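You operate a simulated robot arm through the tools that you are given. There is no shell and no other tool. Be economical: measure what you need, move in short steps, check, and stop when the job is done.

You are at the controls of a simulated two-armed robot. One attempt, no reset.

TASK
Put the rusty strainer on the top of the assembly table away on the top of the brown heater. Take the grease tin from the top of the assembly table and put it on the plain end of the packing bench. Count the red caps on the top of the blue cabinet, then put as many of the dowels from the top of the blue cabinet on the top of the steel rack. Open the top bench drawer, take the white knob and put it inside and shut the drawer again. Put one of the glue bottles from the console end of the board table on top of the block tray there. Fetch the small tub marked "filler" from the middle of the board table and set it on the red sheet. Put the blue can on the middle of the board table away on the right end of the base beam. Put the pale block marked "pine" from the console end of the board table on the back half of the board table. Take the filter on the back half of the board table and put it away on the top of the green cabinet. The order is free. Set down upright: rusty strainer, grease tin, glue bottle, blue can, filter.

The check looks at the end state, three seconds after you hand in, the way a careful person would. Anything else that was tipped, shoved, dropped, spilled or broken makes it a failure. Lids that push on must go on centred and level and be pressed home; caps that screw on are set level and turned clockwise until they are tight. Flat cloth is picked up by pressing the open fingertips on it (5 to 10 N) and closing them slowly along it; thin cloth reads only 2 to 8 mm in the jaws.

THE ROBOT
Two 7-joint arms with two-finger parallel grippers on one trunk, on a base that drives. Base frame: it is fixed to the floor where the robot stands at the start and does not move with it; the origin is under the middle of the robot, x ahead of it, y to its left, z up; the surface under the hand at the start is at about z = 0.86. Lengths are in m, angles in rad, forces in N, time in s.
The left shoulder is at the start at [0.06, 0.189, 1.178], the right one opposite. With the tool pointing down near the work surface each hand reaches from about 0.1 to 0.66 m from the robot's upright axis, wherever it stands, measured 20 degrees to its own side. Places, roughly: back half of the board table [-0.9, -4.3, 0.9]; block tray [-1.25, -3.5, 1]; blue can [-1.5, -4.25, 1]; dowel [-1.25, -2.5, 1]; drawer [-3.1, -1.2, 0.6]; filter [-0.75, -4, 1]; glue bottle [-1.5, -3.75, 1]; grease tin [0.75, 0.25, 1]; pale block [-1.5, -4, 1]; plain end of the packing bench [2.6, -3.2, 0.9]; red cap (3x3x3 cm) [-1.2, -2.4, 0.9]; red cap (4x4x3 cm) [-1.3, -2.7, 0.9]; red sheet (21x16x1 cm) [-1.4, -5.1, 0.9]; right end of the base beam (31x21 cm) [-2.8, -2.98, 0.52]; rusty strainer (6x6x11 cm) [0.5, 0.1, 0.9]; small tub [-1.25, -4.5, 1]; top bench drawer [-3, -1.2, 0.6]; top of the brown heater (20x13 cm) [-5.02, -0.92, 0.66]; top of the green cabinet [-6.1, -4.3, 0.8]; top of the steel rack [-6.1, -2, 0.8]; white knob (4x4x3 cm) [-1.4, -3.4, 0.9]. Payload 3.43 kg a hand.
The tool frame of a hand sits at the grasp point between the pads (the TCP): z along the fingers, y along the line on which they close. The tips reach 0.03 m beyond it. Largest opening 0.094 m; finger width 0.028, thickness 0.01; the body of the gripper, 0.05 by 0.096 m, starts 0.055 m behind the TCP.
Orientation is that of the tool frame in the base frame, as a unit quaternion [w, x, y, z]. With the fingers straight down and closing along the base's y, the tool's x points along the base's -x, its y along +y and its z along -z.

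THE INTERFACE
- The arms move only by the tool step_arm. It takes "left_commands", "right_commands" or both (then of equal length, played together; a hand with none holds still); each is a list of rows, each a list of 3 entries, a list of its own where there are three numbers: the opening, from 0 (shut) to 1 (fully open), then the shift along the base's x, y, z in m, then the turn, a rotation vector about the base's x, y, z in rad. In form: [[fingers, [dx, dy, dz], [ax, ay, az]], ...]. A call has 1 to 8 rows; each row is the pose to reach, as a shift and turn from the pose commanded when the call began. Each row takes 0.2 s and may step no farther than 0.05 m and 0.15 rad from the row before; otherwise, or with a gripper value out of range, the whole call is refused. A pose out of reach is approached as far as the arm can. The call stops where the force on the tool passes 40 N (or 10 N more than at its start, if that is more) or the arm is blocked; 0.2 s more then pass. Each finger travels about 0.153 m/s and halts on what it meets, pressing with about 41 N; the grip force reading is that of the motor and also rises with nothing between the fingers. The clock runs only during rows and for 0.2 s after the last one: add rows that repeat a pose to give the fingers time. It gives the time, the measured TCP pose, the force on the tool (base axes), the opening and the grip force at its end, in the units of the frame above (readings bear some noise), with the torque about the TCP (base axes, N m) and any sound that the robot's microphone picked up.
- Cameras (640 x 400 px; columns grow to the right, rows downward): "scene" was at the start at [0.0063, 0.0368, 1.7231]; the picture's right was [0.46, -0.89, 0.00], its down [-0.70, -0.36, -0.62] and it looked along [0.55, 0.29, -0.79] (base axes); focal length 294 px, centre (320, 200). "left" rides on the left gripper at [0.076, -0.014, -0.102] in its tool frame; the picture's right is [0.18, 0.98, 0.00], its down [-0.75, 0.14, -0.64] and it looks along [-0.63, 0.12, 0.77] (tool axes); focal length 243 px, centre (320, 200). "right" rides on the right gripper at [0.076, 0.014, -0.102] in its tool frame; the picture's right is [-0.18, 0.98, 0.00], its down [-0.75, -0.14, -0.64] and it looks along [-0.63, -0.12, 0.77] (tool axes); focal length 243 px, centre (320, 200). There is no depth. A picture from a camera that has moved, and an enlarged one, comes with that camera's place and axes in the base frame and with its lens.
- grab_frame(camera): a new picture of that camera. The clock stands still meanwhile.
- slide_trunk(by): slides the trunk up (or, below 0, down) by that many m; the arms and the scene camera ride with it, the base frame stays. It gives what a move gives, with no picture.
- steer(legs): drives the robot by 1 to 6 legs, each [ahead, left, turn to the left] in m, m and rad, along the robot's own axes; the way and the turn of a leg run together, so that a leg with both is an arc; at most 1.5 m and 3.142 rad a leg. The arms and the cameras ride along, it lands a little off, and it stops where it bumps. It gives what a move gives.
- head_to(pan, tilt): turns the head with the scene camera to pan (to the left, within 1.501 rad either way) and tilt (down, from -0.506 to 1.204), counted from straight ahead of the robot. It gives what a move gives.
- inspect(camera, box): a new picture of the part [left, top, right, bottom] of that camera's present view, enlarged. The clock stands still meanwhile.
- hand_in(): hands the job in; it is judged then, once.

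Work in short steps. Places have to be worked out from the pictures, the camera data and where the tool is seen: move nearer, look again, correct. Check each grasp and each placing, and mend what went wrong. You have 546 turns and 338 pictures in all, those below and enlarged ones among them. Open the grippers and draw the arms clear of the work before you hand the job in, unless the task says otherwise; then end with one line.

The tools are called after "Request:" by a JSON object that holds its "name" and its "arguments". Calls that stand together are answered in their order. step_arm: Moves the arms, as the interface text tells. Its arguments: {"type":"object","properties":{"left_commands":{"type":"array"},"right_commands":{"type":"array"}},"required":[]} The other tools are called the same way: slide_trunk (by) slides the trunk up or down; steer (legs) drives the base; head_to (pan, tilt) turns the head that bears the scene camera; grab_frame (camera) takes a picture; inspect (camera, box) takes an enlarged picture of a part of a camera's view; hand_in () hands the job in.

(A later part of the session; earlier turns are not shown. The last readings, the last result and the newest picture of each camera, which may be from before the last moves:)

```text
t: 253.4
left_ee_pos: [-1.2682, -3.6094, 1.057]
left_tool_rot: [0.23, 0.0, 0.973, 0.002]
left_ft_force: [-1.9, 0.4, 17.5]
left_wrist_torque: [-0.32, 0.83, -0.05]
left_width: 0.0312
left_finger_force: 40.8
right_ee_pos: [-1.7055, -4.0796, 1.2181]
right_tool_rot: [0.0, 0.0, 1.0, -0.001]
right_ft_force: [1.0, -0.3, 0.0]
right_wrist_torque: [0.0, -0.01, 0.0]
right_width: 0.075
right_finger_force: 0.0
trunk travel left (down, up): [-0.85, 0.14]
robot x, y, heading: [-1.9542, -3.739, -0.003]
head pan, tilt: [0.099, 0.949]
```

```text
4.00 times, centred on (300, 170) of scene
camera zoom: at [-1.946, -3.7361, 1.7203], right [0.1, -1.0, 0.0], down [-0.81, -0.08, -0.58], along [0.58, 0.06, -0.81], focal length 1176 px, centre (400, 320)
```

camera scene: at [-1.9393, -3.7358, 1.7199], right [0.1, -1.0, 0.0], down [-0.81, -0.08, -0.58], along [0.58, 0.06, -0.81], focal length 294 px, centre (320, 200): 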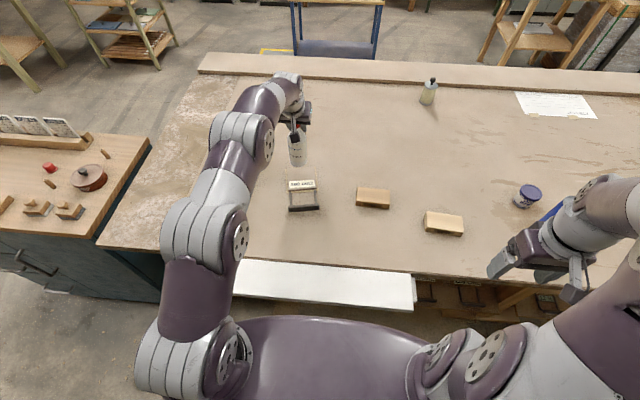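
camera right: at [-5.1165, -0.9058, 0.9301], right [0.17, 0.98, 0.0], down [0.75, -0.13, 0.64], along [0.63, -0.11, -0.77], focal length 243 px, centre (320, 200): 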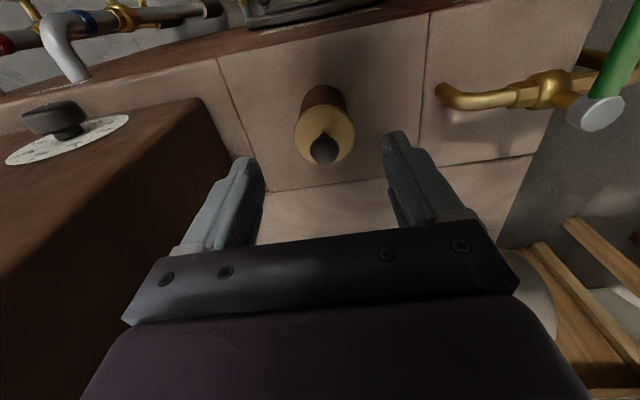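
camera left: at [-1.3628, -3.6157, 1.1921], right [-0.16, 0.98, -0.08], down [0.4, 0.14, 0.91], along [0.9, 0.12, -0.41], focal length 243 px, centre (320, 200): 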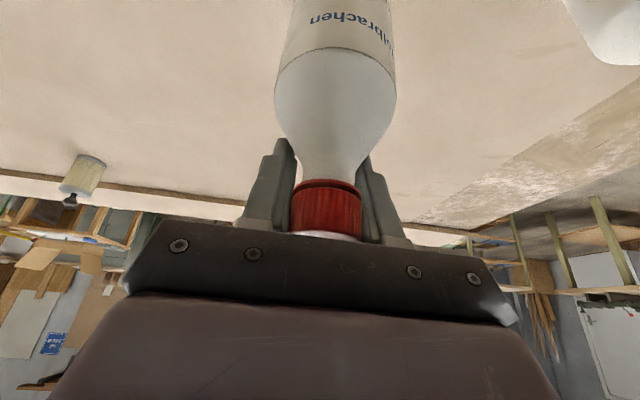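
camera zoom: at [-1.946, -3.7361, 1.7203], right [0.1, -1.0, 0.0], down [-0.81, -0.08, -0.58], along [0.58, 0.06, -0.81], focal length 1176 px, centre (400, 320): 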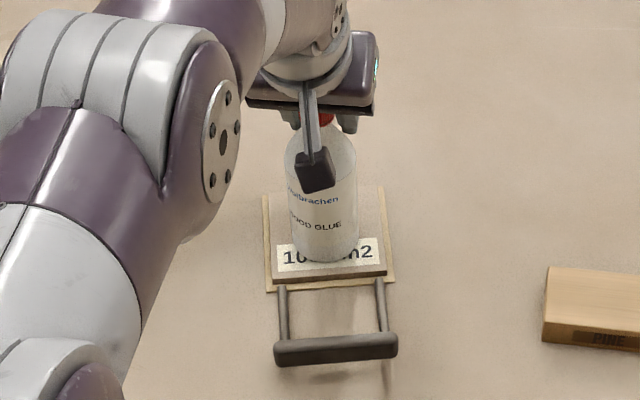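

Contact. The bottle is a bit toward the near edge, so I lift 1 cm, shift +0.014 x and set down again.

Request:
{"name": "step_arm", "arguments": {"left_commands": [[0, [0, 0, 0.015], [0, 0, 0]], [0, [0.007, 0, 0.015], [0, 0, 0]], [0, [0.014, 0, 0.015], [0, 0, 0]], [0, [0.014, 0, 0.006], [0, 0, 0]], [0, [0.014, 0, 0.001], [0, 0, 0]], [0, [0.014, 0, -0.001], [0, 0, 0]]]}}

Request:
{"name": "inspect", "arguments": {"camera": "scene", "box": [250, 120, 350, 220]}}

```text
t: 254.8
left_ee_pos: [-1.2548, -3.6103, 1.057]
left_tool_rot: [0.232, 0.001, 0.973, 0.002]
left_ft_force: [1.4, 2.9, 25.7]
left_wrist_torque: [-0.02, 0.96, -0.1]
left_width: 0.0308
left_finger_force: 40.6
right_ee_pos: [-1.7058, -4.0795, 1.2177]
right_tool_rot: [0.002, 0.001, 1.0, 0.0]
right_ft_force: [-0.2, 1.0, 0.3]
right_wrist_torque: [0.01, 0.0, -0.01]
right_width: 0.0749
right_finger_force: 0.1
trunk travel left (down, up): [-0.85, 0.14]
robot x, y, heading: [-1.955, -3.7458, 0.005]
head pan, tilt: [0.099, 0.949]
```

```text
4.00 times, centred on (300, 170) of scene
camera zoom: at [-1.9474, -3.7358, 1.7204], right [0.1, -1.0, 0.0], down [-0.81, -0.08, -0.58], along [0.58, 0.06, -0.81], focal length 1176 px, centre (400, 320)
```

zoom: 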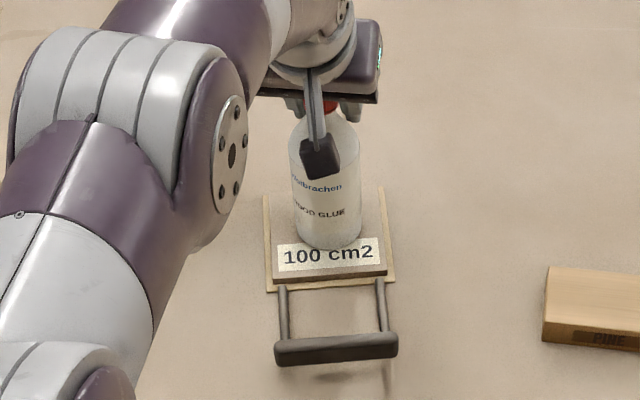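

Centred on the plate. I ease up slightly, open, and back off along the tool axis.

Request:
{"name": "step_arm", "arguments": {"left_commands": [[0, [0, 0, 0.003], [0, 0, 0]], [0.3, [0, 0, 0.003], [0, 0, 0]], [0.7, [0, 0, 0.003], [0, 0, 0]], [0.7, [0, 0, 0.003], [0, 0, 0]], [0.7, [-0.015, 0, 0.035], [0, 0, 0]], [0.7, [-0.03, 0, 0.07], [0, 0, 0]], [0.7, [-0.06, 0, 0.1], [0, 0, 0]], [0.7, [-0.1, 0, 0.12], [0, 0, 0]]]}}

Request:
{"name": "inspect", "arguments": {"camera": "scene", "box": [190, 100, 400, 260]}}

```text
t: 256.6
left_ee_pos: [-1.3551, -3.6133, 1.1735]
left_tool_rot: [0.227, 0.001, 0.974, 0.002]
left_ft_force: [-0.9, 0.0, -0.2]
left_wrist_torque: [0.02, -0.04, -0.02]
left_width: 0.0657
left_finger_force: 0.0
right_ee_pos: [-1.7047, -4.0811, 1.2178]
right_tool_rot: [0.002, 0.001, 1.0, 0.0]
right_ft_force: [-0.8, -0.3, 1.0]
right_wrist_torque: [-0.04, 0.0, 0.04]
right_width: 0.0751
right_finger_force: 0.0
trunk travel left (down, up): [-0.85, 0.14]
robot x, y, heading: [-1.9512, -3.7452, -0.001]
head pan, tilt: [0.099, 0.949]
```

```text
2.50 times, centred on (295, 180) of scene
camera zoom: at [-1.9464, -3.7356, 1.7199], right [0.1, -1.0, 0.0], down [-0.81, -0.08, -0.58], along [0.58, 0.06, -0.81], focal length 735 px, centre (382, 250)
```

zoom: 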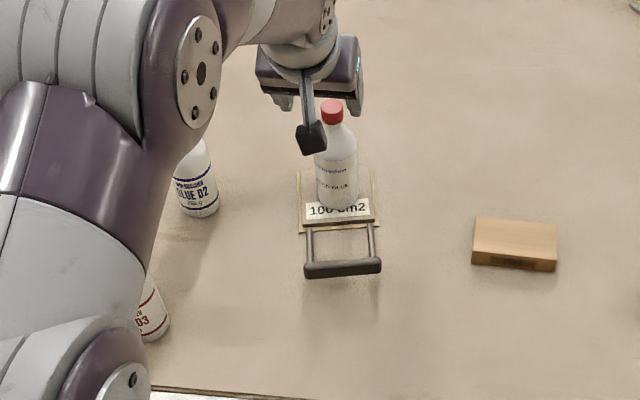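

The bottle stands on the block tray; D2 and D3 are untouched. I retract and untilt the left hand, then drive south to view the tubs, can and red sheet.

Request:
{"name": "step_arm", "arguments": {"left_commands": [[0.7, [-0.04, 0, 0.01], [0, 0.06, 0]], [0.7, [-0.08, 0, 0.02], [0, 0.12, 0]], [0.7, [-0.12, 0, 0.02], [0, 0.18, 0]], [0.7, [-0.165, 0.01, 0.02], [0, 0.24, 0]], [0.7, [-0.21, 0.02, 0.02], [0, 0.3, 0]], [0.7, [-0.255, 0.03, 0.02], [0, 0.36, 0]], [0.7, [-0.3, 0.04, 0.02], [0, 0.42, 0]], [0.7, [-0.33, 0.05, 0.02], [0, 0.45, 0]]]}}

Request:
{"name": "steer", "arguments": {"legs": [[-0.1, -0.85, 0]]}}

Request:
{"name": "head_to", "arguments": {"pan": 0.0, "tilt": 0.8}}

Request:
{"name": "grab_frame", "arguments": {"camera": "scene"}}

```text
t: 258.4
left_ee_pos: [-1.6872, -3.5595, 1.1932]
left_tool_rot: [0.003, 0.002, 1.0, 0.001]
left_ft_force: [-0.2, 0.7, 0.0]
left_wrist_torque: [0.05, 0.01, -0.02]
left_width: 0.0662
left_finger_force: 0.0
right_ee_pos: [-1.7034, -4.0791, 1.2181]
right_tool_rot: [0.001, 0.001, 1.0, 0.0]
right_ft_force: [-0.7, -0.1, 0.4]
right_wrist_torque: [-0.02, -0.01, -0.02]
right_width: 0.0752
right_finger_force: 0.1
trunk travel left (down, up): [-0.85, 0.14]
robot x, y, heading: [-1.9551, -3.7455, -0.004]
head pan, tilt: [0.099, 0.949]
```

```text
t: 262.9
left_ee_pos: [-1.787, -4.3984, 1.1927]
left_tool_rot: [0.003, -0.001, 1.0, 0.0]
left_ft_force: [0.8, 1.2, 0.1]
left_wrist_torque: [-0.02, 0.04, 0.01]
left_width: 0.0659
left_finger_force: 0.0
right_ee_pos: [-1.8013, -4.9176, 1.2172]
right_tool_rot: [0.001, -0.001, 1.0, 0.0]
right_ft_force: [0.9, 0.3, 0.2]
right_wrist_torque: [0.02, -0.01, 0.01]
right_width: 0.0751
right_finger_force: 0.0
trunk travel left (down, up): [-0.85, 0.14]
robot x, y, heading: [-2.0553, -4.5845, 0.005]
head pan, tilt: [0.099, 0.949]
```

```text
t: 263.6
left_ee_pos: [-1.7873, -4.3986, 1.1931]
left_tool_rot: [0.003, 0.0, 1.0, 0.001]
left_ft_force: [-0.7, 0.0, 0.8]
left_wrist_torque: [0.01, 0.02, -0.03]
left_width: 0.0656
left_finger_force: 0.0
right_ee_pos: [-1.8019, -4.9187, 1.2165]
right_tool_rot: [0.0, -0.001, 1.0, 0.0]
right_ft_force: [0.3, 0.2, -0.1]
right_wrist_torque: [0.03, -0.01, 0.03]
right_width: 0.0751
right_finger_force: 0.0
trunk travel left (down, up): [-0.85, 0.14]
robot x, y, heading: [-2.0581, -4.5872, -0.003]
head pan, tilt: [0.0, 0.799]
```

```text
262 pictures are left
camera scene: at [-2.0357, -4.5828, 1.7314], right [0.0, -1.0, 0.0], down [-0.72, 0.0, -0.7], along [0.7, 0.0, -0.72], focal length 294 px, centre (320, 200)
```

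scene: 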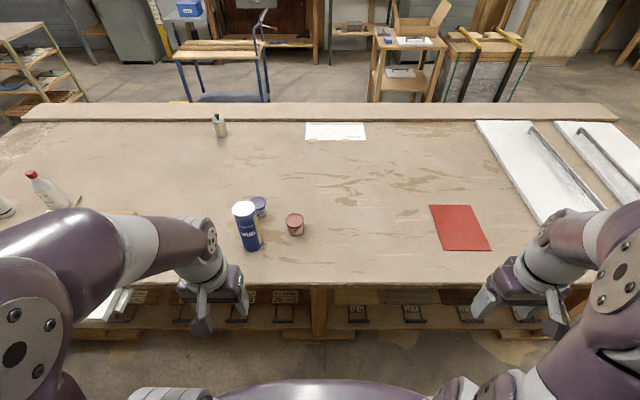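

Request:
{"name": "inspect", "arguments": {"camera": "scene", "box": [215, 170, 335, 270]}}

Request:
{"name": "inspect", "arguments": {"camera": "scene", "box": [190, 95, 500, 255]}}

```text
4.00 times, centred on (275, 220) of scene
camera zoom: at [-2.0357, -4.5828, 1.7314], right [0.0, -1.0, 0.0], down [-0.72, 0.0, -0.7], along [0.7, 0.0, -0.72], focal length 1176 px, centre (500, 120)
```

zoom: 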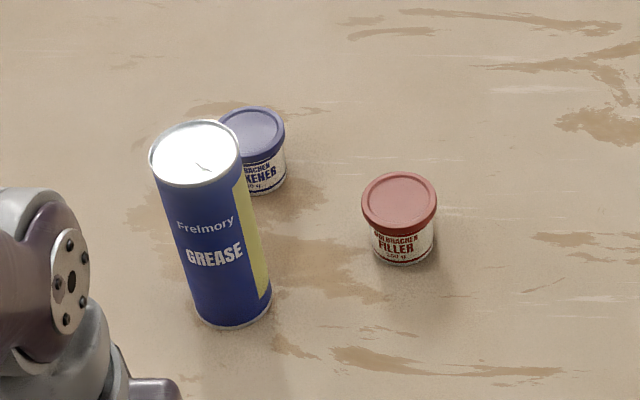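

```text
2.06 times, centred on (345, 175) of scene
camera zoom: at [-2.0357, -4.5828, 1.7314], right [0.0, -1.0, 0.0], down [-0.72, 0.0, -0.7], along [0.7, 0.0, -0.72], focal length 607 px, centre (268, 252)
```

zoom: 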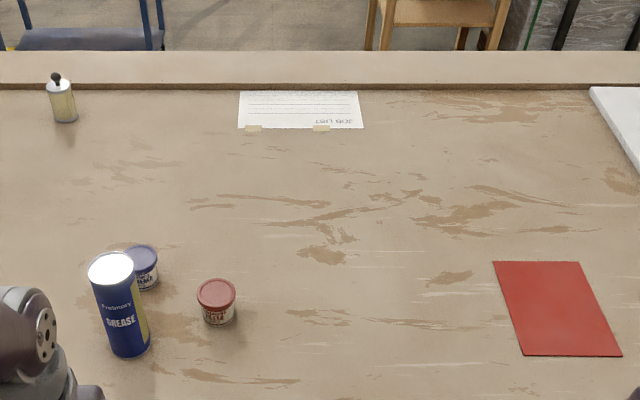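

The red-lidded tub is FILLER at (-1.36, -4.49); the blue GREASE can is at (-1.43, -4.35); red sheet centre (-1.335, -5.10). I drive to (-1.95, -4.42) to pick the tub with the right hand.

Request:
{"name": "steer", "arguments": {"legs": [[0.105, 0.165, 0]]}}

Request:
{"name": "step_arm", "arguments": {"right_commands": [[1, [0.04, 0.03, 0], [0, 0, 0]], [1, [0.075, 0.065, 0], [0, 0, 0]], [1, [0.11, 0.1, 0], [0, 0, 0]], [1, [0.15, 0.13, 0], [0, 0, 0]], [1, [0.18, 0.16, -0.02], [0, 0, 0]], [1, [0.21, 0.19, -0.04], [0, 0, 0]], [1, [0.24, 0.22, -0.06], [0, 0, 0]]]}}

Request:
{"name": "grab_frame", "arguments": {"camera": "right"}}

```text
t: 265.2
left_ee_pos: [-1.6823, -4.2334, 1.1945]
left_tool_rot: [0.003, 0.0, 1.0, 0.001]
left_ft_force: [0.1, -0.5, 0.8]
left_wrist_torque: [-0.02, -0.03, 0.01]
left_width: 0.066
left_finger_force: 0.1
right_ee_pos: [-1.6979, -4.7522, 1.2167]
right_tool_rot: [0.0, -0.001, 1.0, 0.001]
right_ft_force: [-0.9, -0.3, 0.4]
right_wrist_torque: [-0.01, 0.03, -0.02]
right_width: 0.0752
right_finger_force: 0.1
trunk travel left (down, up): [-0.85, 0.14]
robot x, y, heading: [-1.9492, -4.418, -0.007]
head pan, tilt: [0.0, 0.799]
```

```text
t: 266.8
left_ee_pos: [-1.6801, -4.2299, 1.1925]
left_tool_rot: [0.002, 0.0, 1.0, 0.001]
left_ft_force: [0.3, 0.5, 0.5]
left_wrist_torque: [0.03, 0.04, 0.01]
left_width: 0.0657
left_finger_force: 0.1
right_ee_pos: [-1.4508, -4.5304, 1.1542]
right_tool_rot: [-0.001, -0.001, 1.0, -0.001]
right_ft_force: [0.5, -0.3, -0.3]
right_wrist_torque: [-0.02, 0.05, 0.0]
right_width: 0.094
right_finger_force: 0.2
trunk travel left (down, up): [-0.85, 0.14]
robot x, y, heading: [-1.9527, -4.4143, -0.003]
head pan, tilt: [0.0, 0.799]
```

```text
259 pictures are left
camera right: at [-1.5291, -4.5159, 1.257], right [0.18, 0.98, 0.0], down [0.76, -0.14, 0.64], along [0.63, -0.12, -0.77], focal length 243 px, centre (320, 200)
```

right: 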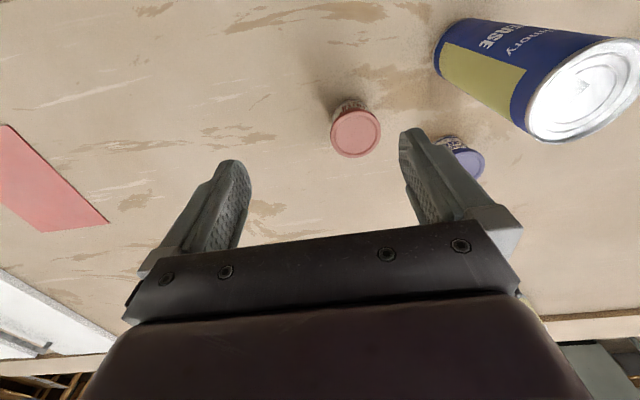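

Tub lid at about (-1.375, -4.494). I shift above it and descend to z≈0.91.

Request:
{"name": "step_arm", "arguments": {"right_commands": [[1, [0.035, 0.018, -0.02], [0, 0, 0]], [1, [0.07, 0.036, -0.04], [0, 0, 0]], [1, [0.076, 0.036, -0.085], [0, 0, 0]], [1, [0.076, 0.036, -0.13], [0, 0, 0]], [1, [0.076, 0.036, -0.175], [0, 0, 0]], [1, [0.076, 0.036, -0.22], [0, 0, 0]], [1, [0.076, 0.036, -0.243], [0, 0, 0]]]}}

Request:
{"name": "grab_frame", "arguments": {"camera": "right"}}

```text
t: 268.2
left_ee_pos: [-1.684, -4.2325, 1.1942]
left_tool_rot: [0.003, -0.001, 1.0, 0.001]
left_ft_force: [-0.2, 0.6, 0.4]
left_wrist_torque: [0.0, 0.0, 0.0]
left_width: 0.0659
left_finger_force: 0.0
right_ee_pos: [-1.382, -4.4947, 0.9409]
right_tool_rot: [0.0, -0.001, 1.0, 0.001]
right_ft_force: [-0.2, 0.4, -0.1]
right_wrist_torque: [0.0, -0.03, -0.01]
right_width: 0.094
right_finger_force: 0.1
trunk travel left (down, up): [-0.85, 0.14]
robot x, y, heading: [-1.9497, -4.4188, -0.006]
head pan, tilt: [0.0, 0.799]
stopped in row 7 (right hand): the force on the tool passed its limit at 189 N (the readings are from after the stop); the commanded pose is now the measured one
```

```text
258 pictures are left
camera right: at [-1.4596, -4.4797, 1.043], right [0.18, 0.98, 0.0], down [0.75, -0.14, 0.64], along [0.63, -0.12, -0.77], focal length 243 px, centre (320, 200)
```

right: 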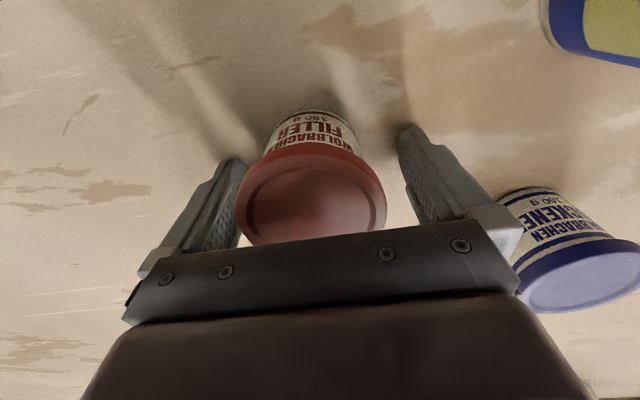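

The fingertips hit the table: its top is at about z=0.908, higher than assumed. The tub (63 mm, lid z≈0.964) is centred at x≈-1.395. I rise 1 cm, shift back 13 mm and close.

Request:
{"name": "step_arm", "arguments": {"right_commands": [[1, [0, 0, 0.008], [0, 0, 0]], [1, [-0.013, 0, 0.008], [0, 0, 0]], [0, [-0.013, 0, 0.008], [0, 0, 0]], [0, [-0.013, 0, 0.008], [0, 0, 0]], [0, [-0.013, 0, 0.008], [0, 0, 0]], [0, [-0.013, 0, 0.04], [0, 0, 0]], [0, [-0.013, 0, 0.08], [0, 0, 0]]]}}

Request:
{"name": "grab_frame", "arguments": {"camera": "right"}}

```text
t: 269.8
left_ee_pos: [-1.6822, -4.2318, 1.1948]
left_tool_rot: [0.004, 0.001, 1.0, 0.001]
left_ft_force: [-0.2, -0.1, -0.5]
left_wrist_torque: [0.01, -0.01, -0.01]
left_width: 0.0659
left_finger_force: 0.0
right_ee_pos: [-1.3933, -4.4957, 1.0164]
right_tool_rot: [-0.001, -0.001, 1.0, 0.0]
right_ft_force: [-0.9, 0.4, -1.9]
right_wrist_torque: [0.01, 0.01, 0.01]
right_width: 0.069
right_finger_force: 41.3
trunk travel left (down, up): [-0.85, 0.14]
robot x, y, heading: [-1.9514, -4.4182, 0.003]
head pan, tilt: [0.0, 0.799]
```

```text
257 pictures are left
camera right: at [-1.4712, -4.4805, 1.1196], right [0.18, 0.98, 0.0], down [0.76, -0.14, 0.64], along [0.63, -0.12, -0.77], focal length 243 px, centre (320, 200)
```

right: 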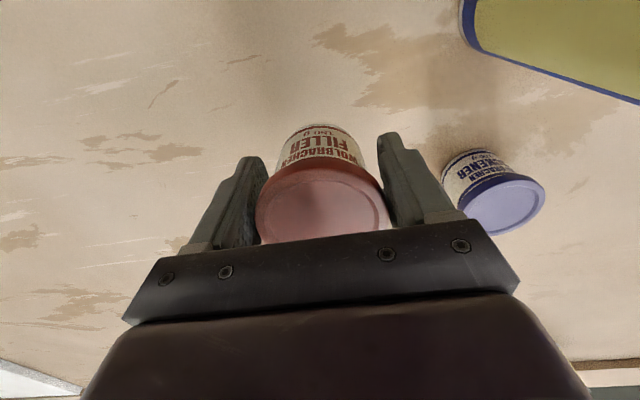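

Tub held. I lift, drive south 0.5 m, and look for the sheet with the right camera.

Request:
{"name": "step_arm", "arguments": {"right_commands": [[0, [-0.02, 0, 0.04], [0, 0, 0]], [0, [-0.05, 0, 0.08], [0, 0, 0]]]}}

Request:
{"name": "steer", "arguments": {"legs": [[0, -0.5, 0]]}}

Request:
{"name": "grab_frame", "arguments": {"camera": "right"}}

Request:
{"name": "grab_frame", "arguments": {"camera": "scene"}}

```text
t: 270.4
left_ee_pos: [-1.6831, -4.2319, 1.1929]
left_tool_rot: [0.004, 0.001, 1.0, 0.002]
left_ft_force: [-0.1, 0.2, -0.2]
left_wrist_torque: [0.0, 0.01, -0.01]
left_width: 0.0659
left_finger_force: 0.1
right_ee_pos: [-1.4466, -4.4942, 1.1001]
right_tool_rot: [-0.001, 0.0, 1.0, 0.0]
right_ft_force: [-0.4, 0.6, -0.9]
right_wrist_torque: [-0.02, 0.03, -0.01]
right_width: 0.069
right_finger_force: 41.1
trunk travel left (down, up): [-0.85, 0.14]
robot x, y, heading: [-1.9517, -4.4145, -0.004]
head pan, tilt: [0.0, 0.799]
```

```text
t: 273.3
left_ee_pos: [-1.6824, -4.7269, 1.1928]
left_tool_rot: [0.001, 0.006, 1.0, 0.001]
left_ft_force: [0.2, 0.5, -0.1]
left_wrist_torque: [-0.02, -0.02, 0.01]
left_width: 0.0657
left_finger_force: 0.1
right_ee_pos: [-1.447, -4.9918, 1.0985]
right_tool_rot: [-0.002, 0.005, 1.0, -0.001]
right_ft_force: [0.2, 0.0, -2.2]
right_wrist_torque: [-0.03, 0.0, -0.03]
right_width: 0.0688
right_finger_force: 40.3
trunk travel left (down, up): [-0.85, 0.14]
robot x, y, heading: [-1.9535, -4.9074, -0.011]
head pan, tilt: [0.0, 0.799]
```

```text
256 pictures are left
camera right: at [-1.5238, -4.9752, 1.2016], right [0.19, 0.98, 0.0], down [0.75, -0.15, 0.64], along [0.63, -0.13, -0.77], focal length 243 px, centre (320, 200)
```

right: 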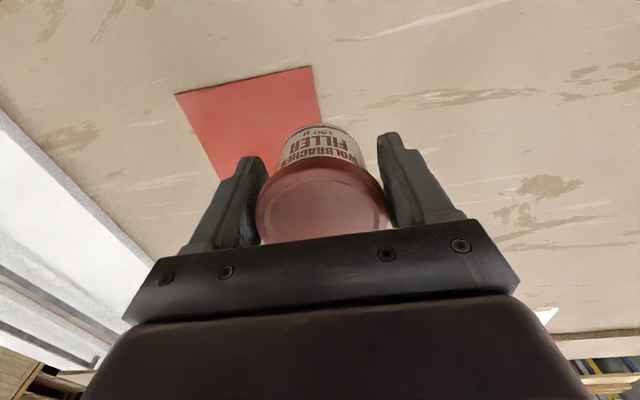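

```text
255 pictures are left
camera scene: at [-1.9321, -4.9065, 1.7314], right [-0.01, -1.0, 0.0], down [-0.72, 0.01, -0.7], along [0.7, -0.01, -0.72], focal length 294 px, centre (320, 200)
```

scene: 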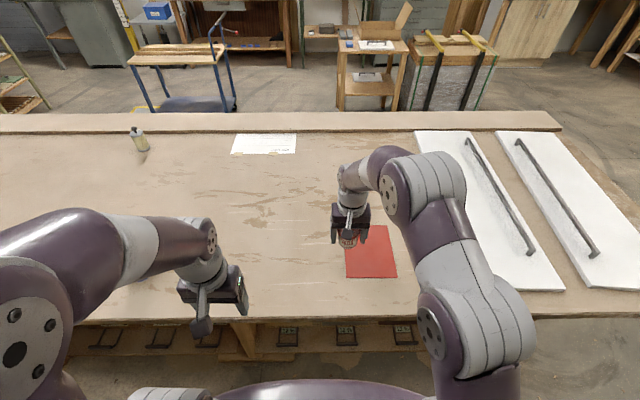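

Sheet spans x -1.47..-1.26, y -5.155..-4.996. I move the tub over its centre and lower to just above.

Request:
{"name": "step_arm", "arguments": {"right_commands": [[0, [0.03, -0.035, 0], [0, 0, 0]], [0, [0.06, -0.07, 0], [0, 0, 0]], [0, [0.072, -0.083, -0.03], [0, 0, 0]], [0, [0.072, -0.083, -0.07], [0, 0, 0]], [0, [0.072, -0.083, -0.11], [0, 0, 0]], [0, [0.072, -0.083, -0.13], [0, 0, 0]]]}}

Request:
{"name": "step_arm", "arguments": {"right_commands": [[0, [0, 0, -0.005], [0, 0, 0]], [0, [0, 0, -0.01], [0, 0, 0]]]}}

```text
t: 274.7
left_ee_pos: [-1.6814, -4.7266, 1.1918]
left_tool_rot: [0.002, 0.006, 1.0, 0.001]
left_ft_force: [-0.3, 0.2, 0.0]
left_wrist_torque: [-0.01, 0.01, -0.01]
left_width: 0.0659
left_finger_force: 0.1
right_ee_pos: [-1.3764, -5.0739, 0.9713]
right_tool_rot: [-0.002, 0.005, 1.0, 0.001]
right_ft_force: [-0.6, 0.2, -1.0]
right_wrist_torque: [-0.01, 0.02, -0.02]
right_width: 0.0689
right_finger_force: 41.0
trunk travel left (down, up): [-0.85, 0.14]
robot x, y, heading: [-1.9518, -4.9098, -0.012]
head pan, tilt: [0.0, 0.799]
```

```text
t: 275.3
left_ee_pos: [-1.6815, -4.727, 1.1927]
left_tool_rot: [0.002, 0.006, 1.0, 0.001]
left_ft_force: [-0.6, 0.0, 0.3]
left_wrist_torque: [-0.01, -0.01, 0.01]
left_width: 0.0659
left_finger_force: 0.1
right_ee_pos: [-1.3759, -5.0749, 0.9596]
right_tool_rot: [-0.001, 0.005, 1.0, 0.0]
right_ft_force: [0.5, 0.1, -1.6]
right_wrist_torque: [0.01, 0.02, -0.03]
right_width: 0.0688
right_finger_force: 41.3
trunk travel left (down, up): [-0.85, 0.14]
robot x, y, heading: [-1.9525, -4.9081, -0.014]
head pan, tilt: [0.0, 0.799]
```

Request:
{"name": "step_arm", "arguments": {"right_commands": [[0, [0, 0, -0.004], [0, 0, 0]], [0, [0, 0, -0.008], [0, 0, 0]]]}}

```text
t: 275.9
left_ee_pos: [-1.6818, -4.7275, 1.1917]
left_tool_rot: [0.004, 0.006, 1.0, 0.001]
left_ft_force: [-0.8, 0.5, 0.3]
left_wrist_torque: [0.02, 0.03, 0.01]
left_width: 0.0657
left_finger_force: 0.1
right_ee_pos: [-1.3751, -5.0731, 0.952]
right_tool_rot: [-0.002, 0.005, 1.0, 0.0]
right_ft_force: [-1.2, -0.3, -1.6]
right_wrist_torque: [0.03, 0.0, -0.01]
right_width: 0.0687
right_finger_force: 41.5
trunk travel left (down, up): [-0.85, 0.14]
robot x, y, heading: [-1.9542, -4.9093, -0.015]
head pan, tilt: [0.0, 0.799]
```

Request:
{"name": "step_arm", "arguments": {"right_commands": [[0, [0, 0, -0.003], [0, 0, 0]], [0, [0, 0, -0.006], [0, 0, 0]]]}}

```text
t: 276.5
left_ee_pos: [-1.6849, -4.7264, 1.1948]
left_tool_rot: [0.004, 0.006, 1.0, 0.001]
left_ft_force: [0.1, -0.4, -0.6]
left_wrist_torque: [-0.02, -0.03, 0.0]
left_width: 0.0659
left_finger_force: 0.1
right_ee_pos: [-1.3758, -5.074, 0.9502]
right_tool_rot: [0.005, 0.005, 1.0, 0.0]
right_ft_force: [2.1, -3.2, 36.7]
right_wrist_torque: [-0.03, -0.05, -0.13]
right_width: 0.0685
right_finger_force: 40.5
trunk travel left (down, up): [-0.85, 0.14]
robot x, y, heading: [-1.9526, -4.908, -0.009]
head pan, tilt: [0.0, 0.799]
```

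Contact. I ease up, release and rise, then look.

Request:
{"name": "step_arm", "arguments": {"right_commands": [[0, [0, 0, 0.004], [0, 0, 0]], [0.9, [0, 0, 0.004], [0, 0, 0]], [1, [0, 0, 0.004], [0, 0, 0]], [1, [0, 0, 0.004], [0, 0, 0]], [1, [0, 0, 0.045], [0, 0, 0]], [1, [0, 0, 0.09], [0, 0, 0]], [1, [-0.01, 0, 0.13], [0, 0, 0]], [1, [-0.04, 0, 0.16], [0, 0, 0]]]}}

Request:
{"name": "grab_frame", "arguments": {"camera": "right"}}

```text
t: 278.3
left_ee_pos: [-1.6837, -4.7271, 1.1945]
left_tool_rot: [0.004, 0.005, 1.0, 0.001]
left_ft_force: [-0.7, -0.3, 0.0]
left_wrist_torque: [0.02, -0.04, -0.01]
left_width: 0.0658
left_finger_force: 0.1
right_ee_pos: [-1.4188, -5.076, 1.1071]
right_tool_rot: [-0.001, 0.005, 1.0, 0.0]
right_ft_force: [-0.5, -0.3, 0.7]
right_wrist_torque: [0.0, -0.01, -0.01]
right_width: 0.0939
right_finger_force: 0.1
trunk travel left (down, up): [-0.85, 0.14]
robot x, y, heading: [-1.9508, -4.91, -0.013]
head pan, tilt: [0.0, 0.799]
```

```text
254 pictures are left
camera right: at [-1.4947, -5.0594, 1.2097], right [0.19, 0.98, 0.0], down [0.75, -0.15, 0.64], along [0.63, -0.12, -0.77], focal length 243 px, centre (320, 200)
```

right: 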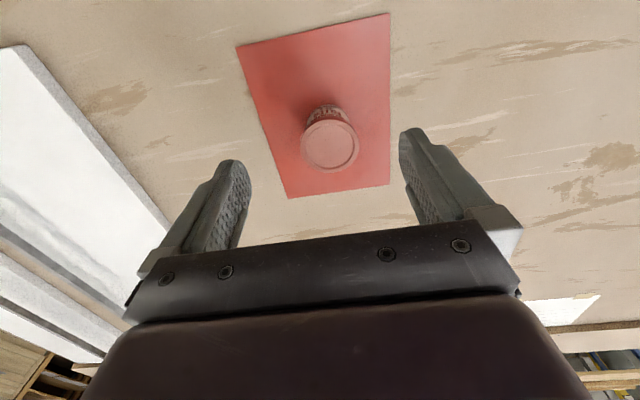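

Tub is squarely on the red sheet. Next the blue can at about (-1.457, -4.362), top z≈1.10: I drive north 0.37 m and look with the left camera.

Request:
{"name": "step_arm", "arguments": {"right_commands": [[1, [-0.04, 0, 0.025], [0, 0, 0]], [1, [-0.08, 0, 0.05], [0, 0, 0]], [1, [-0.12, 0, 0.07], [0, 0, 0]], [1, [-0.16, 0, 0.09], [0, 0, 0]], [1, [-0.2, 0, 0.1], [0, 0, 0]]]}}

Request:
{"name": "steer", "arguments": {"legs": [[0, 0.37, 0.012]]}}

Request:
{"name": "grab_frame", "arguments": {"camera": "left"}}

Request:
{"name": "grab_frame", "arguments": {"camera": "scene"}}

```text
t: 279.5
left_ee_pos: [-1.684, -4.7271, 1.1938]
left_tool_rot: [0.003, 0.005, 1.0, 0.001]
left_ft_force: [-0.5, 1.1, 0.0]
left_wrist_torque: [0.01, 0.01, 0.0]
left_width: 0.0657
left_finger_force: 0.0
right_ee_pos: [-1.6178, -5.0763, 1.2077]
right_tool_rot: [0.0, 0.005, 1.0, 0.0]
right_ft_force: [-0.8, -0.3, 0.6]
right_wrist_torque: [0.01, -0.05, 0.01]
right_width: 0.094
right_finger_force: 0.0
trunk travel left (down, up): [-0.85, 0.14]
robot x, y, heading: [-1.956, -4.9111, -0.015]
head pan, tilt: [0.0, 0.799]
```

```text
t: 281.9
left_ee_pos: [-1.6818, -4.3523, 1.194]
left_tool_rot: [0.002, 0.002, 1.0, 0.001]
left_ft_force: [-0.1, -1.1, 0.2]
left_wrist_torque: [0.02, 0.03, 0.0]
left_width: 0.0659
left_finger_force: 0.1
right_ee_pos: [-1.6099, -4.6987, 1.2075]
right_tool_rot: [-0.002, 0.001, 1.0, 0.0]
right_ft_force: [-0.5, -0.2, 0.7]
right_wrist_torque: [-0.02, 0.02, -0.03]
right_width: 0.094
right_finger_force: 0.2
trunk travel left (down, up): [-0.85, 0.14]
robot x, y, heading: [-1.9522, -4.536, -0.004]
head pan, tilt: [0.0, 0.799]
```

```text
253 pictures are left
camera left: at [-1.7574, -4.3654, 1.2966], right [-0.18, 0.98, 0.0], down [0.75, 0.14, 0.65], along [0.64, 0.12, -0.76], focal length 243 px, centre (320, 200)
```

left: 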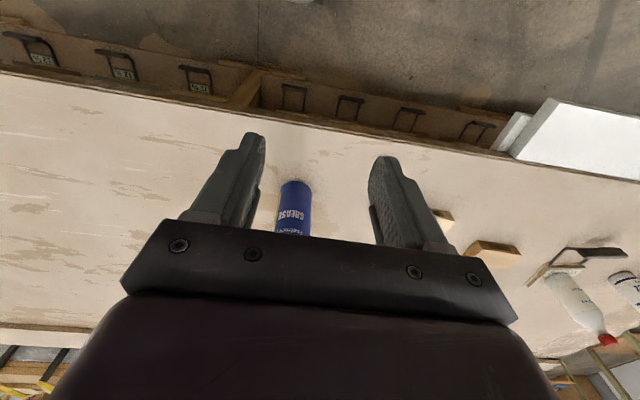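

```text
252 pictures are left
camera scene: at [-1.9297, -4.534, 1.7314], right [0.0, -1.0, 0.0], down [-0.72, 0.0, -0.7], along [0.7, 0.0, -0.72], focal length 294 px, centre (320, 200)
```

scene: 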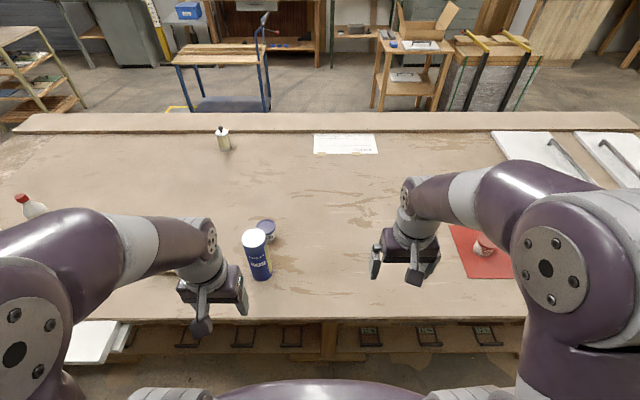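

Can at (-1.455, -4.355). I move the opened left hand above it at safe height and check.

Request:
{"name": "step_arm", "arguments": {"left_commands": [[1, [0.045, 0, 0.01], [0, 0, 0]], [1, [0.09, 0, 0.01], [0, 0, 0]], [1, [0.135, 0, 0.01], [0, 0, 0]], [1, [0.18, 0, 0.01], [0, 0, 0]], [1, [0.226, -0.002, 0.01], [0, 0, 0]], [1, [0.226, -0.002, -0.02], [0, 0, 0]]]}}

Request:
{"name": "grab_frame", "arguments": {"camera": "left"}}

```text
t: 283.3
left_ee_pos: [-1.4543, -4.3545, 1.1746]
left_tool_rot: [0.003, 0.001, 1.0, 0.0]
left_ft_force: [0.5, 0.0, 0.1]
left_wrist_torque: [0.0, -0.03, 0.01]
left_width: 0.0941
left_finger_force: 0.0
right_ee_pos: [-1.6122, -4.6973, 1.2067]
right_tool_rot: [-0.001, 0.001, 1.0, -0.002]
right_ft_force: [-0.3, -0.8, 0.4]
right_wrist_torque: [-0.04, 0.01, 0.03]
right_width: 0.0941
right_finger_force: 0.1
trunk travel left (down, up): [-0.85, 0.14]
robot x, y, heading: [-1.9506, -4.5349, -0.004]
head pan, tilt: [0.0, 0.799]
```

```text
251 pictures are left
camera left: at [-1.531, -4.3681, 1.2771], right [-0.18, 0.98, 0.0], down [0.75, 0.14, 0.65], along [0.64, 0.12, -0.76], focal length 243 px, centre (320, 200)
```

left: 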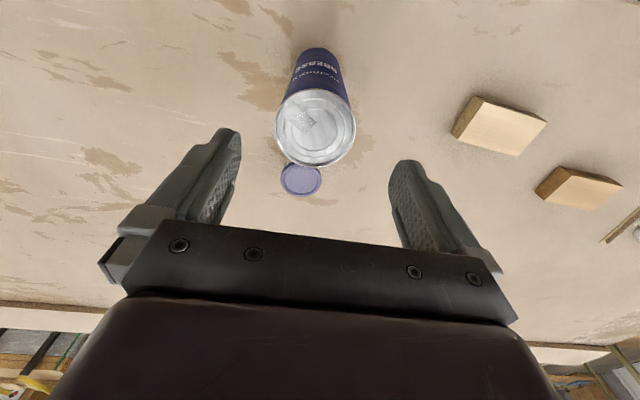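

Aligned. I descend to z≈1.053 and close.

Request:
{"name": "step_arm", "arguments": {"left_commands": [[1, [0.004, 0, -0.04], [0, 0, 0]], [1, [0.004, 0, -0.08], [0, 0, 0]], [1, [0.004, 0, -0.112], [0, 0, 0]], [1, [0.004, 0, -0.122], [0, 0, 0]], [0, [0.004, 0, -0.122], [0, 0, 0]], [0, [0.004, 0, -0.122], [0, 0, 0]], [0, [0.004, 0, -0.122], [0, 0, 0]]]}}

Request:
{"name": "grab_frame", "arguments": {"camera": "left"}}

```text
t: 284.9
left_ee_pos: [-1.4488, -4.3514, 1.0512]
left_tool_rot: [0.003, 0.002, 1.0, 0.002]
left_ft_force: [1.2, 1.4, 0.8]
left_wrist_torque: [-0.01, -0.09, 0.0]
left_width: 0.0639
left_finger_force: 41.1
right_ee_pos: [-1.6113, -4.698, 1.2069]
right_tool_rot: [-0.001, 0.001, 1.0, 0.0]
right_ft_force: [-0.8, 0.6, -0.1]
right_wrist_torque: [-0.02, 0.01, -0.01]
right_width: 0.0939
right_finger_force: 0.1
trunk travel left (down, up): [-0.85, 0.14]
robot x, y, heading: [-1.9471, -4.5369, -0.006]
head pan, tilt: [0.0, 0.799]
```

```text
250 pictures are left
camera left: at [-1.5258, -4.3652, 1.1547], right [-0.18, 0.98, 0.0], down [0.75, 0.14, 0.65], along [0.64, 0.12, -0.76], focal length 243 px, centre (320, 200)
```

left: 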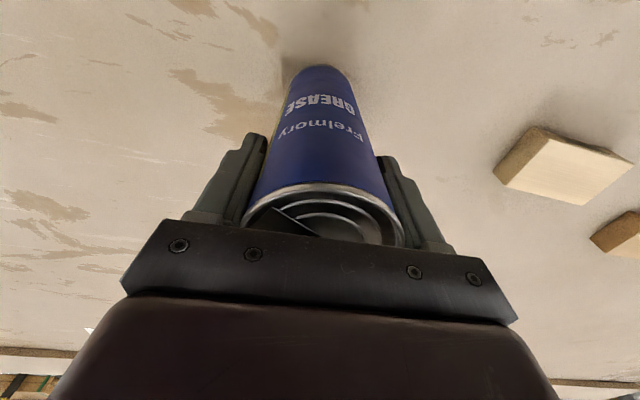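

Can gripped (64 mm). I lift it and draw it back to a carry position; the right hand meanwhile starts turning its wrist 90° for the knob pick beside bottle D3.

Request:
{"name": "step_arm", "arguments": {"left_commands": [[0, [0, 0, 0.04], [0, 0, 0]], [0, [0, 0, 0.08], [0, 0, 0]], [0, [-0.02, 0, 0.12], [0, 0, 0]], [0, [-0.06, 0, 0.14], [0, 0, 0]], [0, [-0.1, 0, 0.15], [0, 0, 0]], [0, [-0.145, 0, 0.15], [0, 0, 0]], [0, [-0.19, 0, 0.15], [0, 0, 0]], [0, [-0.23, 0, 0.15], [0, 0, 0]]], "right_commands": [[0.6, [0, 0, 0], [0, 0, 0.14]], [0.6, [0, 0, 0], [0, 0, 0.28]], [0.6, [0, 0, 0], [0, 0, 0.42]], [0.6, [0, 0, 0], [0, 0, 0.56]], [0.6, [0, 0, 0], [0, 0, 0.7]], [0.6, [0, 0, 0], [0, 0, 0.84]], [0.6, [0, 0, 0], [0, 0, 0.98]], [0.6, [0, 0, 0], [0, 0, 1.12]]]}}

Request:
{"name": "step_arm", "arguments": {"right_commands": [[0.6, [0, 0, 0], [0, 0, 0.15]], [0.6, [0, 0, 0], [0, 0, 0.3]], [0.6, [0, 0, 0], [0, 0, 0.45]]]}}

```text
t: 286.7
left_ee_pos: [-1.6793, -4.353, 1.2014]
left_tool_rot: [0.004, 0.002, 1.0, 0.001]
left_ft_force: [-0.4, 0.5, -3.7]
left_wrist_torque: [-0.01, 0.0, -0.02]
left_width: 0.0639
left_finger_force: 41.7
right_ee_pos: [-1.6132, -4.6982, 1.2086]
right_tool_rot: [-0.001, -0.531, 0.847, -0.002]
right_ft_force: [0.1, -0.2, 0.9]
right_wrist_torque: [-0.05, -0.04, 0.02]
right_width: 0.0563
right_finger_force: 0.1
trunk travel left (down, up): [-0.85, 0.14]
robot x, y, heading: [-1.9525, -4.5354, -0.003]
head pan, tilt: [0.0, 0.799]
```

```text
t: 287.5
left_ee_pos: [-1.6776, -4.3529, 1.2017]
left_tool_rot: [0.002, 0.002, 1.0, 0.001]
left_ft_force: [-0.4, -0.1, -4.0]
left_wrist_torque: [-0.05, 0.0, 0.0]
left_width: 0.0637
left_finger_force: 40.7
right_ee_pos: [-1.6133, -4.6976, 1.2072]
right_tool_rot: [0.002, 0.707, -0.707, 0.0]
right_ft_force: [-1.1, 0.0, -0.3]
right_wrist_torque: [0.01, 0.03, -0.01]
right_width: 0.0565
right_finger_force: 0.1
trunk travel left (down, up): [-0.85, 0.14]
robot x, y, heading: [-1.9517, -4.5326, -0.004]
head pan, tilt: [0.0, 0.799]
```

Wrist turned. I drive north to about y=-3.26, keeping a little more off the table on the way.

Request:
{"name": "steer", "arguments": {"legs": [[-0.07, 0.65, 0.004], [0, 0.62, 0]]}}

Request:
{"name": "head_to", "arguments": {"pan": -0.1, "tilt": 0.95}}

Request:
{"name": "grab_frame", "arguments": {"camera": "scene"}}

Request:
{"name": "grab_frame", "arguments": {"camera": "right"}}

```text
t: 294.2
left_ee_pos: [-1.7402, -3.0833, 1.2012]
left_tool_rot: [0.002, -0.001, 1.0, 0.002]
left_ft_force: [0.9, 0.5, -4.4]
left_wrist_torque: [-0.01, 0.0, -0.01]
left_width: 0.0637
left_finger_force: 40.8
right_ee_pos: [-1.6737, -3.4279, 1.208]
right_tool_rot: [0.002, 0.707, -0.707, 0.0]
right_ft_force: [-0.4, -0.5, 0.0]
right_wrist_torque: [-0.01, -0.01, 0.01]
right_width: 0.0563
right_finger_force: 0.0
trunk travel left (down, up): [-0.85, 0.14]
robot x, y, heading: [-2.0145, -3.2667, 0.002]
head pan, tilt: [0.0, 0.799]
```

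```text
t: 294.9
left_ee_pos: [-1.7404, -3.0822, 1.2016]
left_tool_rot: [0.002, -0.002, 1.0, 0.0]
left_ft_force: [0.1, -0.4, -4.1]
left_wrist_torque: [0.01, 0.01, -0.01]
left_width: 0.0641
left_finger_force: 41.2
right_ee_pos: [-1.6734, -3.4279, 1.2082]
right_tool_rot: [0.001, 0.708, -0.707, 0.002]
right_ft_force: [0.5, -0.2, -0.7]
right_wrist_torque: [-0.02, -0.01, -0.01]
right_width: 0.0564
right_finger_force: 0.0
trunk travel left (down, up): [-0.85, 0.14]
robot x, y, heading: [-2.013, -3.2609, -0.0]
head pan, tilt: [-0.099, 0.949]
```

```text
249 pictures are left
camera scene: at [-1.9995, -3.2702, 1.7199], right [-0.1, -1.0, 0.0], down [-0.81, 0.08, -0.58], along [0.58, -0.06, -0.81], focal length 294 px, centre (320, 200)
```

scene: 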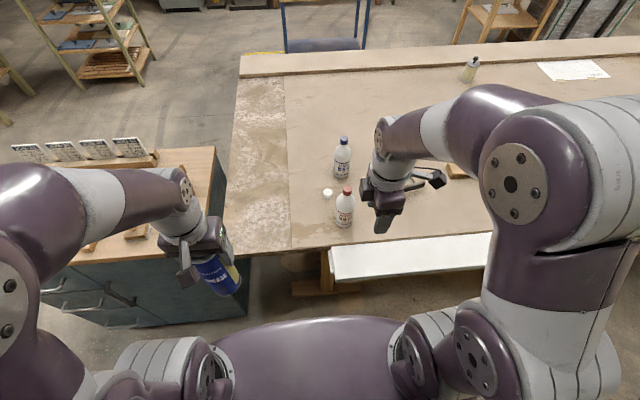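

```text
248 pictures are left
camera right: at [-1.6884, -3.5023, 1.3107], right [-0.98, 0.18, 0.0], down [0.14, 0.76, 0.64], along [0.12, 0.63, -0.77], focal length 243 px, centre (320, 200)
```

right: 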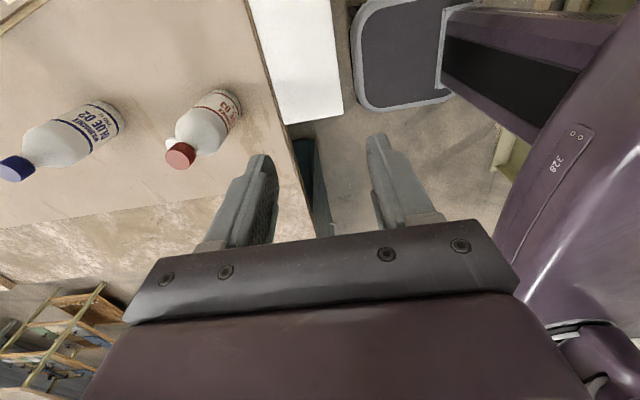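

Knob at about (-1.408, -3.356), D3 at (-1.505, -3.40): enough room for fingers closing along x. I edge ahead 6 cm and hover over the knob at safe height.

Request:
{"name": "steer", "arguments": {"legs": [[0.06, 0, 0]]}}

Request:
{"name": "step_arm", "arguments": {"right_commands": [[0.6, [0.04, 0.015, 0.01], [0, 0, 0]], [0.6, [0.08, 0.03, 0.02], [0, 0, 0]], [0.6, [0.12, 0.05, 0.02], [0, 0, 0]], [0.6, [0.16, 0.06, 0.02], [0, 0, 0]], [0.6, [0.205, 0.07, 0.02], [0, 0, 0]], [0.6, [0.205, 0.07, 0.0], [0, 0, 0]]]}}

Request:
{"name": "grab_frame", "arguments": {"camera": "right"}}

```text
t: 295.9
left_ee_pos: [-1.6844, -3.0821, 1.2029]
left_tool_rot: [0.004, -0.001, 1.0, 0.001]
left_ft_force: [-0.1, 0.0, -3.1]
left_wrist_torque: [-0.01, -0.01, -0.03]
left_width: 0.0638
left_finger_force: 40.8
right_ee_pos: [-1.6179, -3.4279, 1.211]
right_tool_rot: [0.0, 0.708, -0.706, 0.002]
right_ft_force: [0.5, 0.8, 0.1]
right_wrist_torque: [0.03, -0.02, -0.01]
right_width: 0.0565
right_finger_force: 0.1
trunk travel left (down, up): [-0.85, 0.14]
robot x, y, heading: [-1.9503, -3.2661, -0.001]
head pan, tilt: [-0.099, 0.949]
```

```text
t: 297.3
left_ee_pos: [-1.6784, -3.0828, 1.1996]
left_tool_rot: [0.001, -0.001, 1.0, 0.001]
left_ft_force: [1.2, 0.8, -4.0]
left_wrist_torque: [0.01, -0.01, 0.02]
left_width: 0.0641
left_finger_force: 40.9
right_ee_pos: [-1.4427, -3.3678, 1.1862]
right_tool_rot: [0.002, 0.708, -0.706, 0.002]
right_ft_force: [0.1, 0.0, 0.5]
right_wrist_torque: [-0.01, 0.05, -0.01]
right_width: 0.0565
right_finger_force: 0.1
right hand out of reach, approached as far as the arm can: row 4, 5, 6
trunk travel left (down, up): [-0.85, 0.14]
robot x, y, heading: [-1.9536, -3.2655, 0.004]
head pan, tilt: [-0.099, 0.949]
```

```text
247 pictures are left
camera right: at [-1.4581, -3.4431, 1.2886], right [-0.98, 0.18, 0.0], down [0.14, 0.76, 0.64], along [0.12, 0.63, -0.77], focal length 243 px, centre (320, 200)
```

right: 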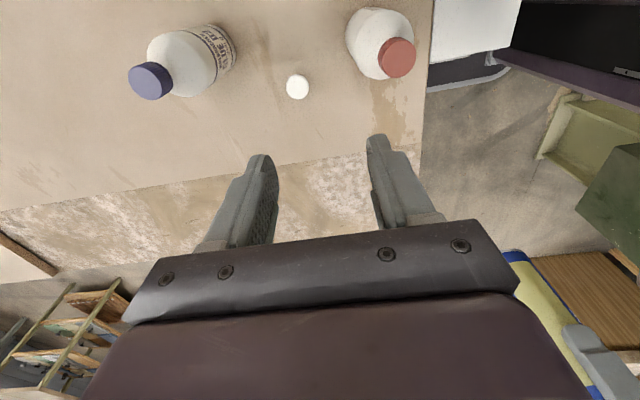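

Knob confirmed at (-1.41, -3.358). The hand is short by 3 cm at this height, so I drive ahead 0.03 m, then descend partway.

Request:
{"name": "steer", "arguments": {"legs": [[0.033, 0, 0]]}}

Request:
{"name": "step_arm", "arguments": {"right_commands": [[0.6, [0.0, 0.01, -0.03], [0, 0, 0]], [0.6, [0.0, 0.01, -0.05], [0, 0, 0]]]}}

Request:
{"name": "grab_frame", "arguments": {"camera": "right"}}

```text
t: 298.1
left_ee_pos: [-1.6536, -3.082, 1.2028]
left_tool_rot: [0.005, -0.001, 1.0, 0.0]
left_ft_force: [-1.2, 0.0, -4.1]
left_wrist_torque: [-0.01, -0.02, 0.0]
left_width: 0.0638
left_finger_force: 40.9
right_ee_pos: [-1.4168, -3.3677, 1.1889]
right_tool_rot: [-0.001, 0.708, -0.706, 0.003]
right_ft_force: [-0.9, 1.4, 0.8]
right_wrist_torque: [0.03, -0.04, 0.03]
right_width: 0.056
right_finger_force: 0.1
trunk travel left (down, up): [-0.85, 0.14]
robot x, y, heading: [-1.9185, -3.265, 0.005]
head pan, tilt: [-0.099, 0.949]
```

```text
t: 298.7
left_ee_pos: [-1.6503, -3.0817, 1.2013]
left_tool_rot: [0.002, -0.001, 1.0, 0.002]
left_ft_force: [-0.5, -0.3, -4.3]
left_wrist_torque: [-0.04, 0.0, 0.01]
left_width: 0.0639
left_finger_force: 41.4
right_ee_pos: [-1.4128, -3.3558, 1.1375]
right_tool_rot: [0.001, 0.708, -0.706, 0.002]
right_ft_force: [-0.4, -0.2, -0.5]
right_wrist_torque: [0.02, -0.03, 0.01]
right_width: 0.0564
right_finger_force: 0.0
trunk travel left (down, up): [-0.85, 0.14]
robot x, y, heading: [-1.9184, -3.267, 0.003]
head pan, tilt: [-0.099, 0.949]
```

```text
246 pictures are left
camera right: at [-1.4287, -3.4314, 1.2402], right [-0.98, 0.18, 0.0], down [0.14, 0.76, 0.64], along [0.12, 0.63, -0.77], focal length 243 px, centre (320, 200)
```

right: 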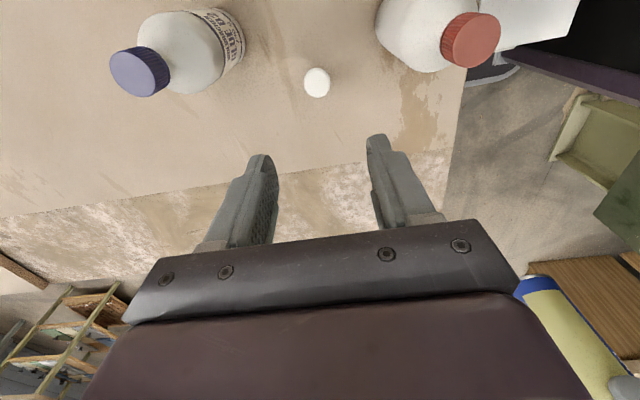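

Aligned within 3 mm. I descend straight to z≈0.943.

Request:
{"name": "step_arm", "arguments": {"right_commands": [[0.6, [0.002, -0.002, -0.045], [0, 0, 0]], [0.6, [0.002, -0.002, -0.09], [0, 0, 0]], [0.6, [0.002, -0.002, -0.135], [0, 0, 0]], [0.6, [0.002, -0.002, -0.17], [0, 0, 0]], [0.6, [0.002, -0.002, -0.19], [0, 0, 0]], [0.6, [0.002, -0.002, -0.195], [0, 0, 0]]]}}

Request:
{"name": "grab_frame", "arguments": {"camera": "right"}}

```text
t: 300.1
left_ee_pos: [-1.646, -3.0825, 1.2013]
left_tool_rot: [0.002, -0.001, 1.0, 0.001]
left_ft_force: [0.2, 0.5, -3.5]
left_wrist_torque: [-0.01, 0.02, -0.02]
left_width: 0.064
left_finger_force: 41.2
right_ee_pos: [-1.4076, -3.3617, 0.9412]
right_tool_rot: [0.001, 0.708, -0.706, 0.002]
right_ft_force: [1.0, 0.3, -0.1]
right_wrist_torque: [-0.01, 0.0, 0.0]
right_width: 0.0564
right_finger_force: 0.1
trunk travel left (down, up): [-0.85, 0.14]
robot x, y, heading: [-1.9196, -3.2637, 0.003]
head pan, tilt: [-0.099, 0.949]
```

```text
245 pictures are left
camera right: at [-1.4222, -3.4365, 1.0439], right [-0.98, 0.18, 0.0], down [0.14, 0.76, 0.64], along [0.12, 0.63, -0.77], focal length 243 px, centre (320, 200)
```

right: 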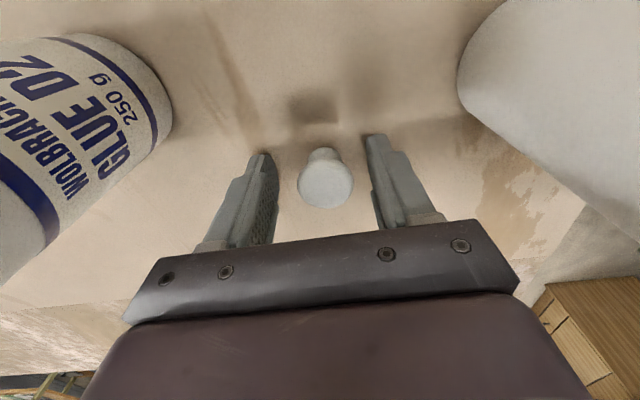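

Knob is between the pads. I close and lift.

Request:
{"name": "step_arm", "arguments": {"right_commands": [[0, [0, 0, 0], [0, 0, 0]], [0, [0, 0, 0], [0, 0, 0]], [0, [0, 0, 0], [0, 0, 0]], [0, [0, 0, 0.04], [0, 0, 0]], [0, [0, 0, 0.085], [0, 0, 0]], [0, [0, 0, 0.13], [0, 0, 0]], [0, [0, 0, 0.175], [0, 0, 0]], [0, [0, 0, 0.22], [0, 0, 0]]]}}

Request:
{"name": "grab_frame", "arguments": {"camera": "right"}}

```text
t: 301.9
left_ee_pos: [-1.6469, -3.0835, 1.2016]
left_tool_rot: [0.002, -0.001, 1.0, 0.002]
left_ft_force: [0.2, -0.3, -4.3]
left_wrist_torque: [-0.01, 0.03, -0.01]
left_width: 0.0637
left_finger_force: 40.6
right_ee_pos: [-1.4129, -3.36, 1.1631]
right_tool_rot: [0.001, 0.708, -0.706, 0.002]
right_ft_force: [-0.1, 0.9, -0.3]
right_wrist_torque: [0.02, -0.02, 0.0]
right_width: 0.0298
right_finger_force: 41.1
trunk travel left (down, up): [-0.85, 0.14]
robot x, y, heading: [-1.9197, -3.2686, 0.002]
head pan, tilt: [-0.099, 0.949]
```

```text
244 pictures are left
camera right: at [-1.4265, -3.4364, 1.2666], right [-0.98, 0.18, 0.0], down [0.14, 0.76, 0.64], along [0.12, 0.63, -0.77], focal length 243 px, centre (320, 200)
```

right: 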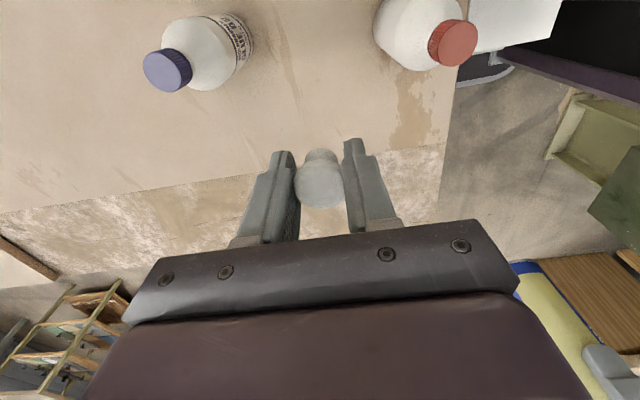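

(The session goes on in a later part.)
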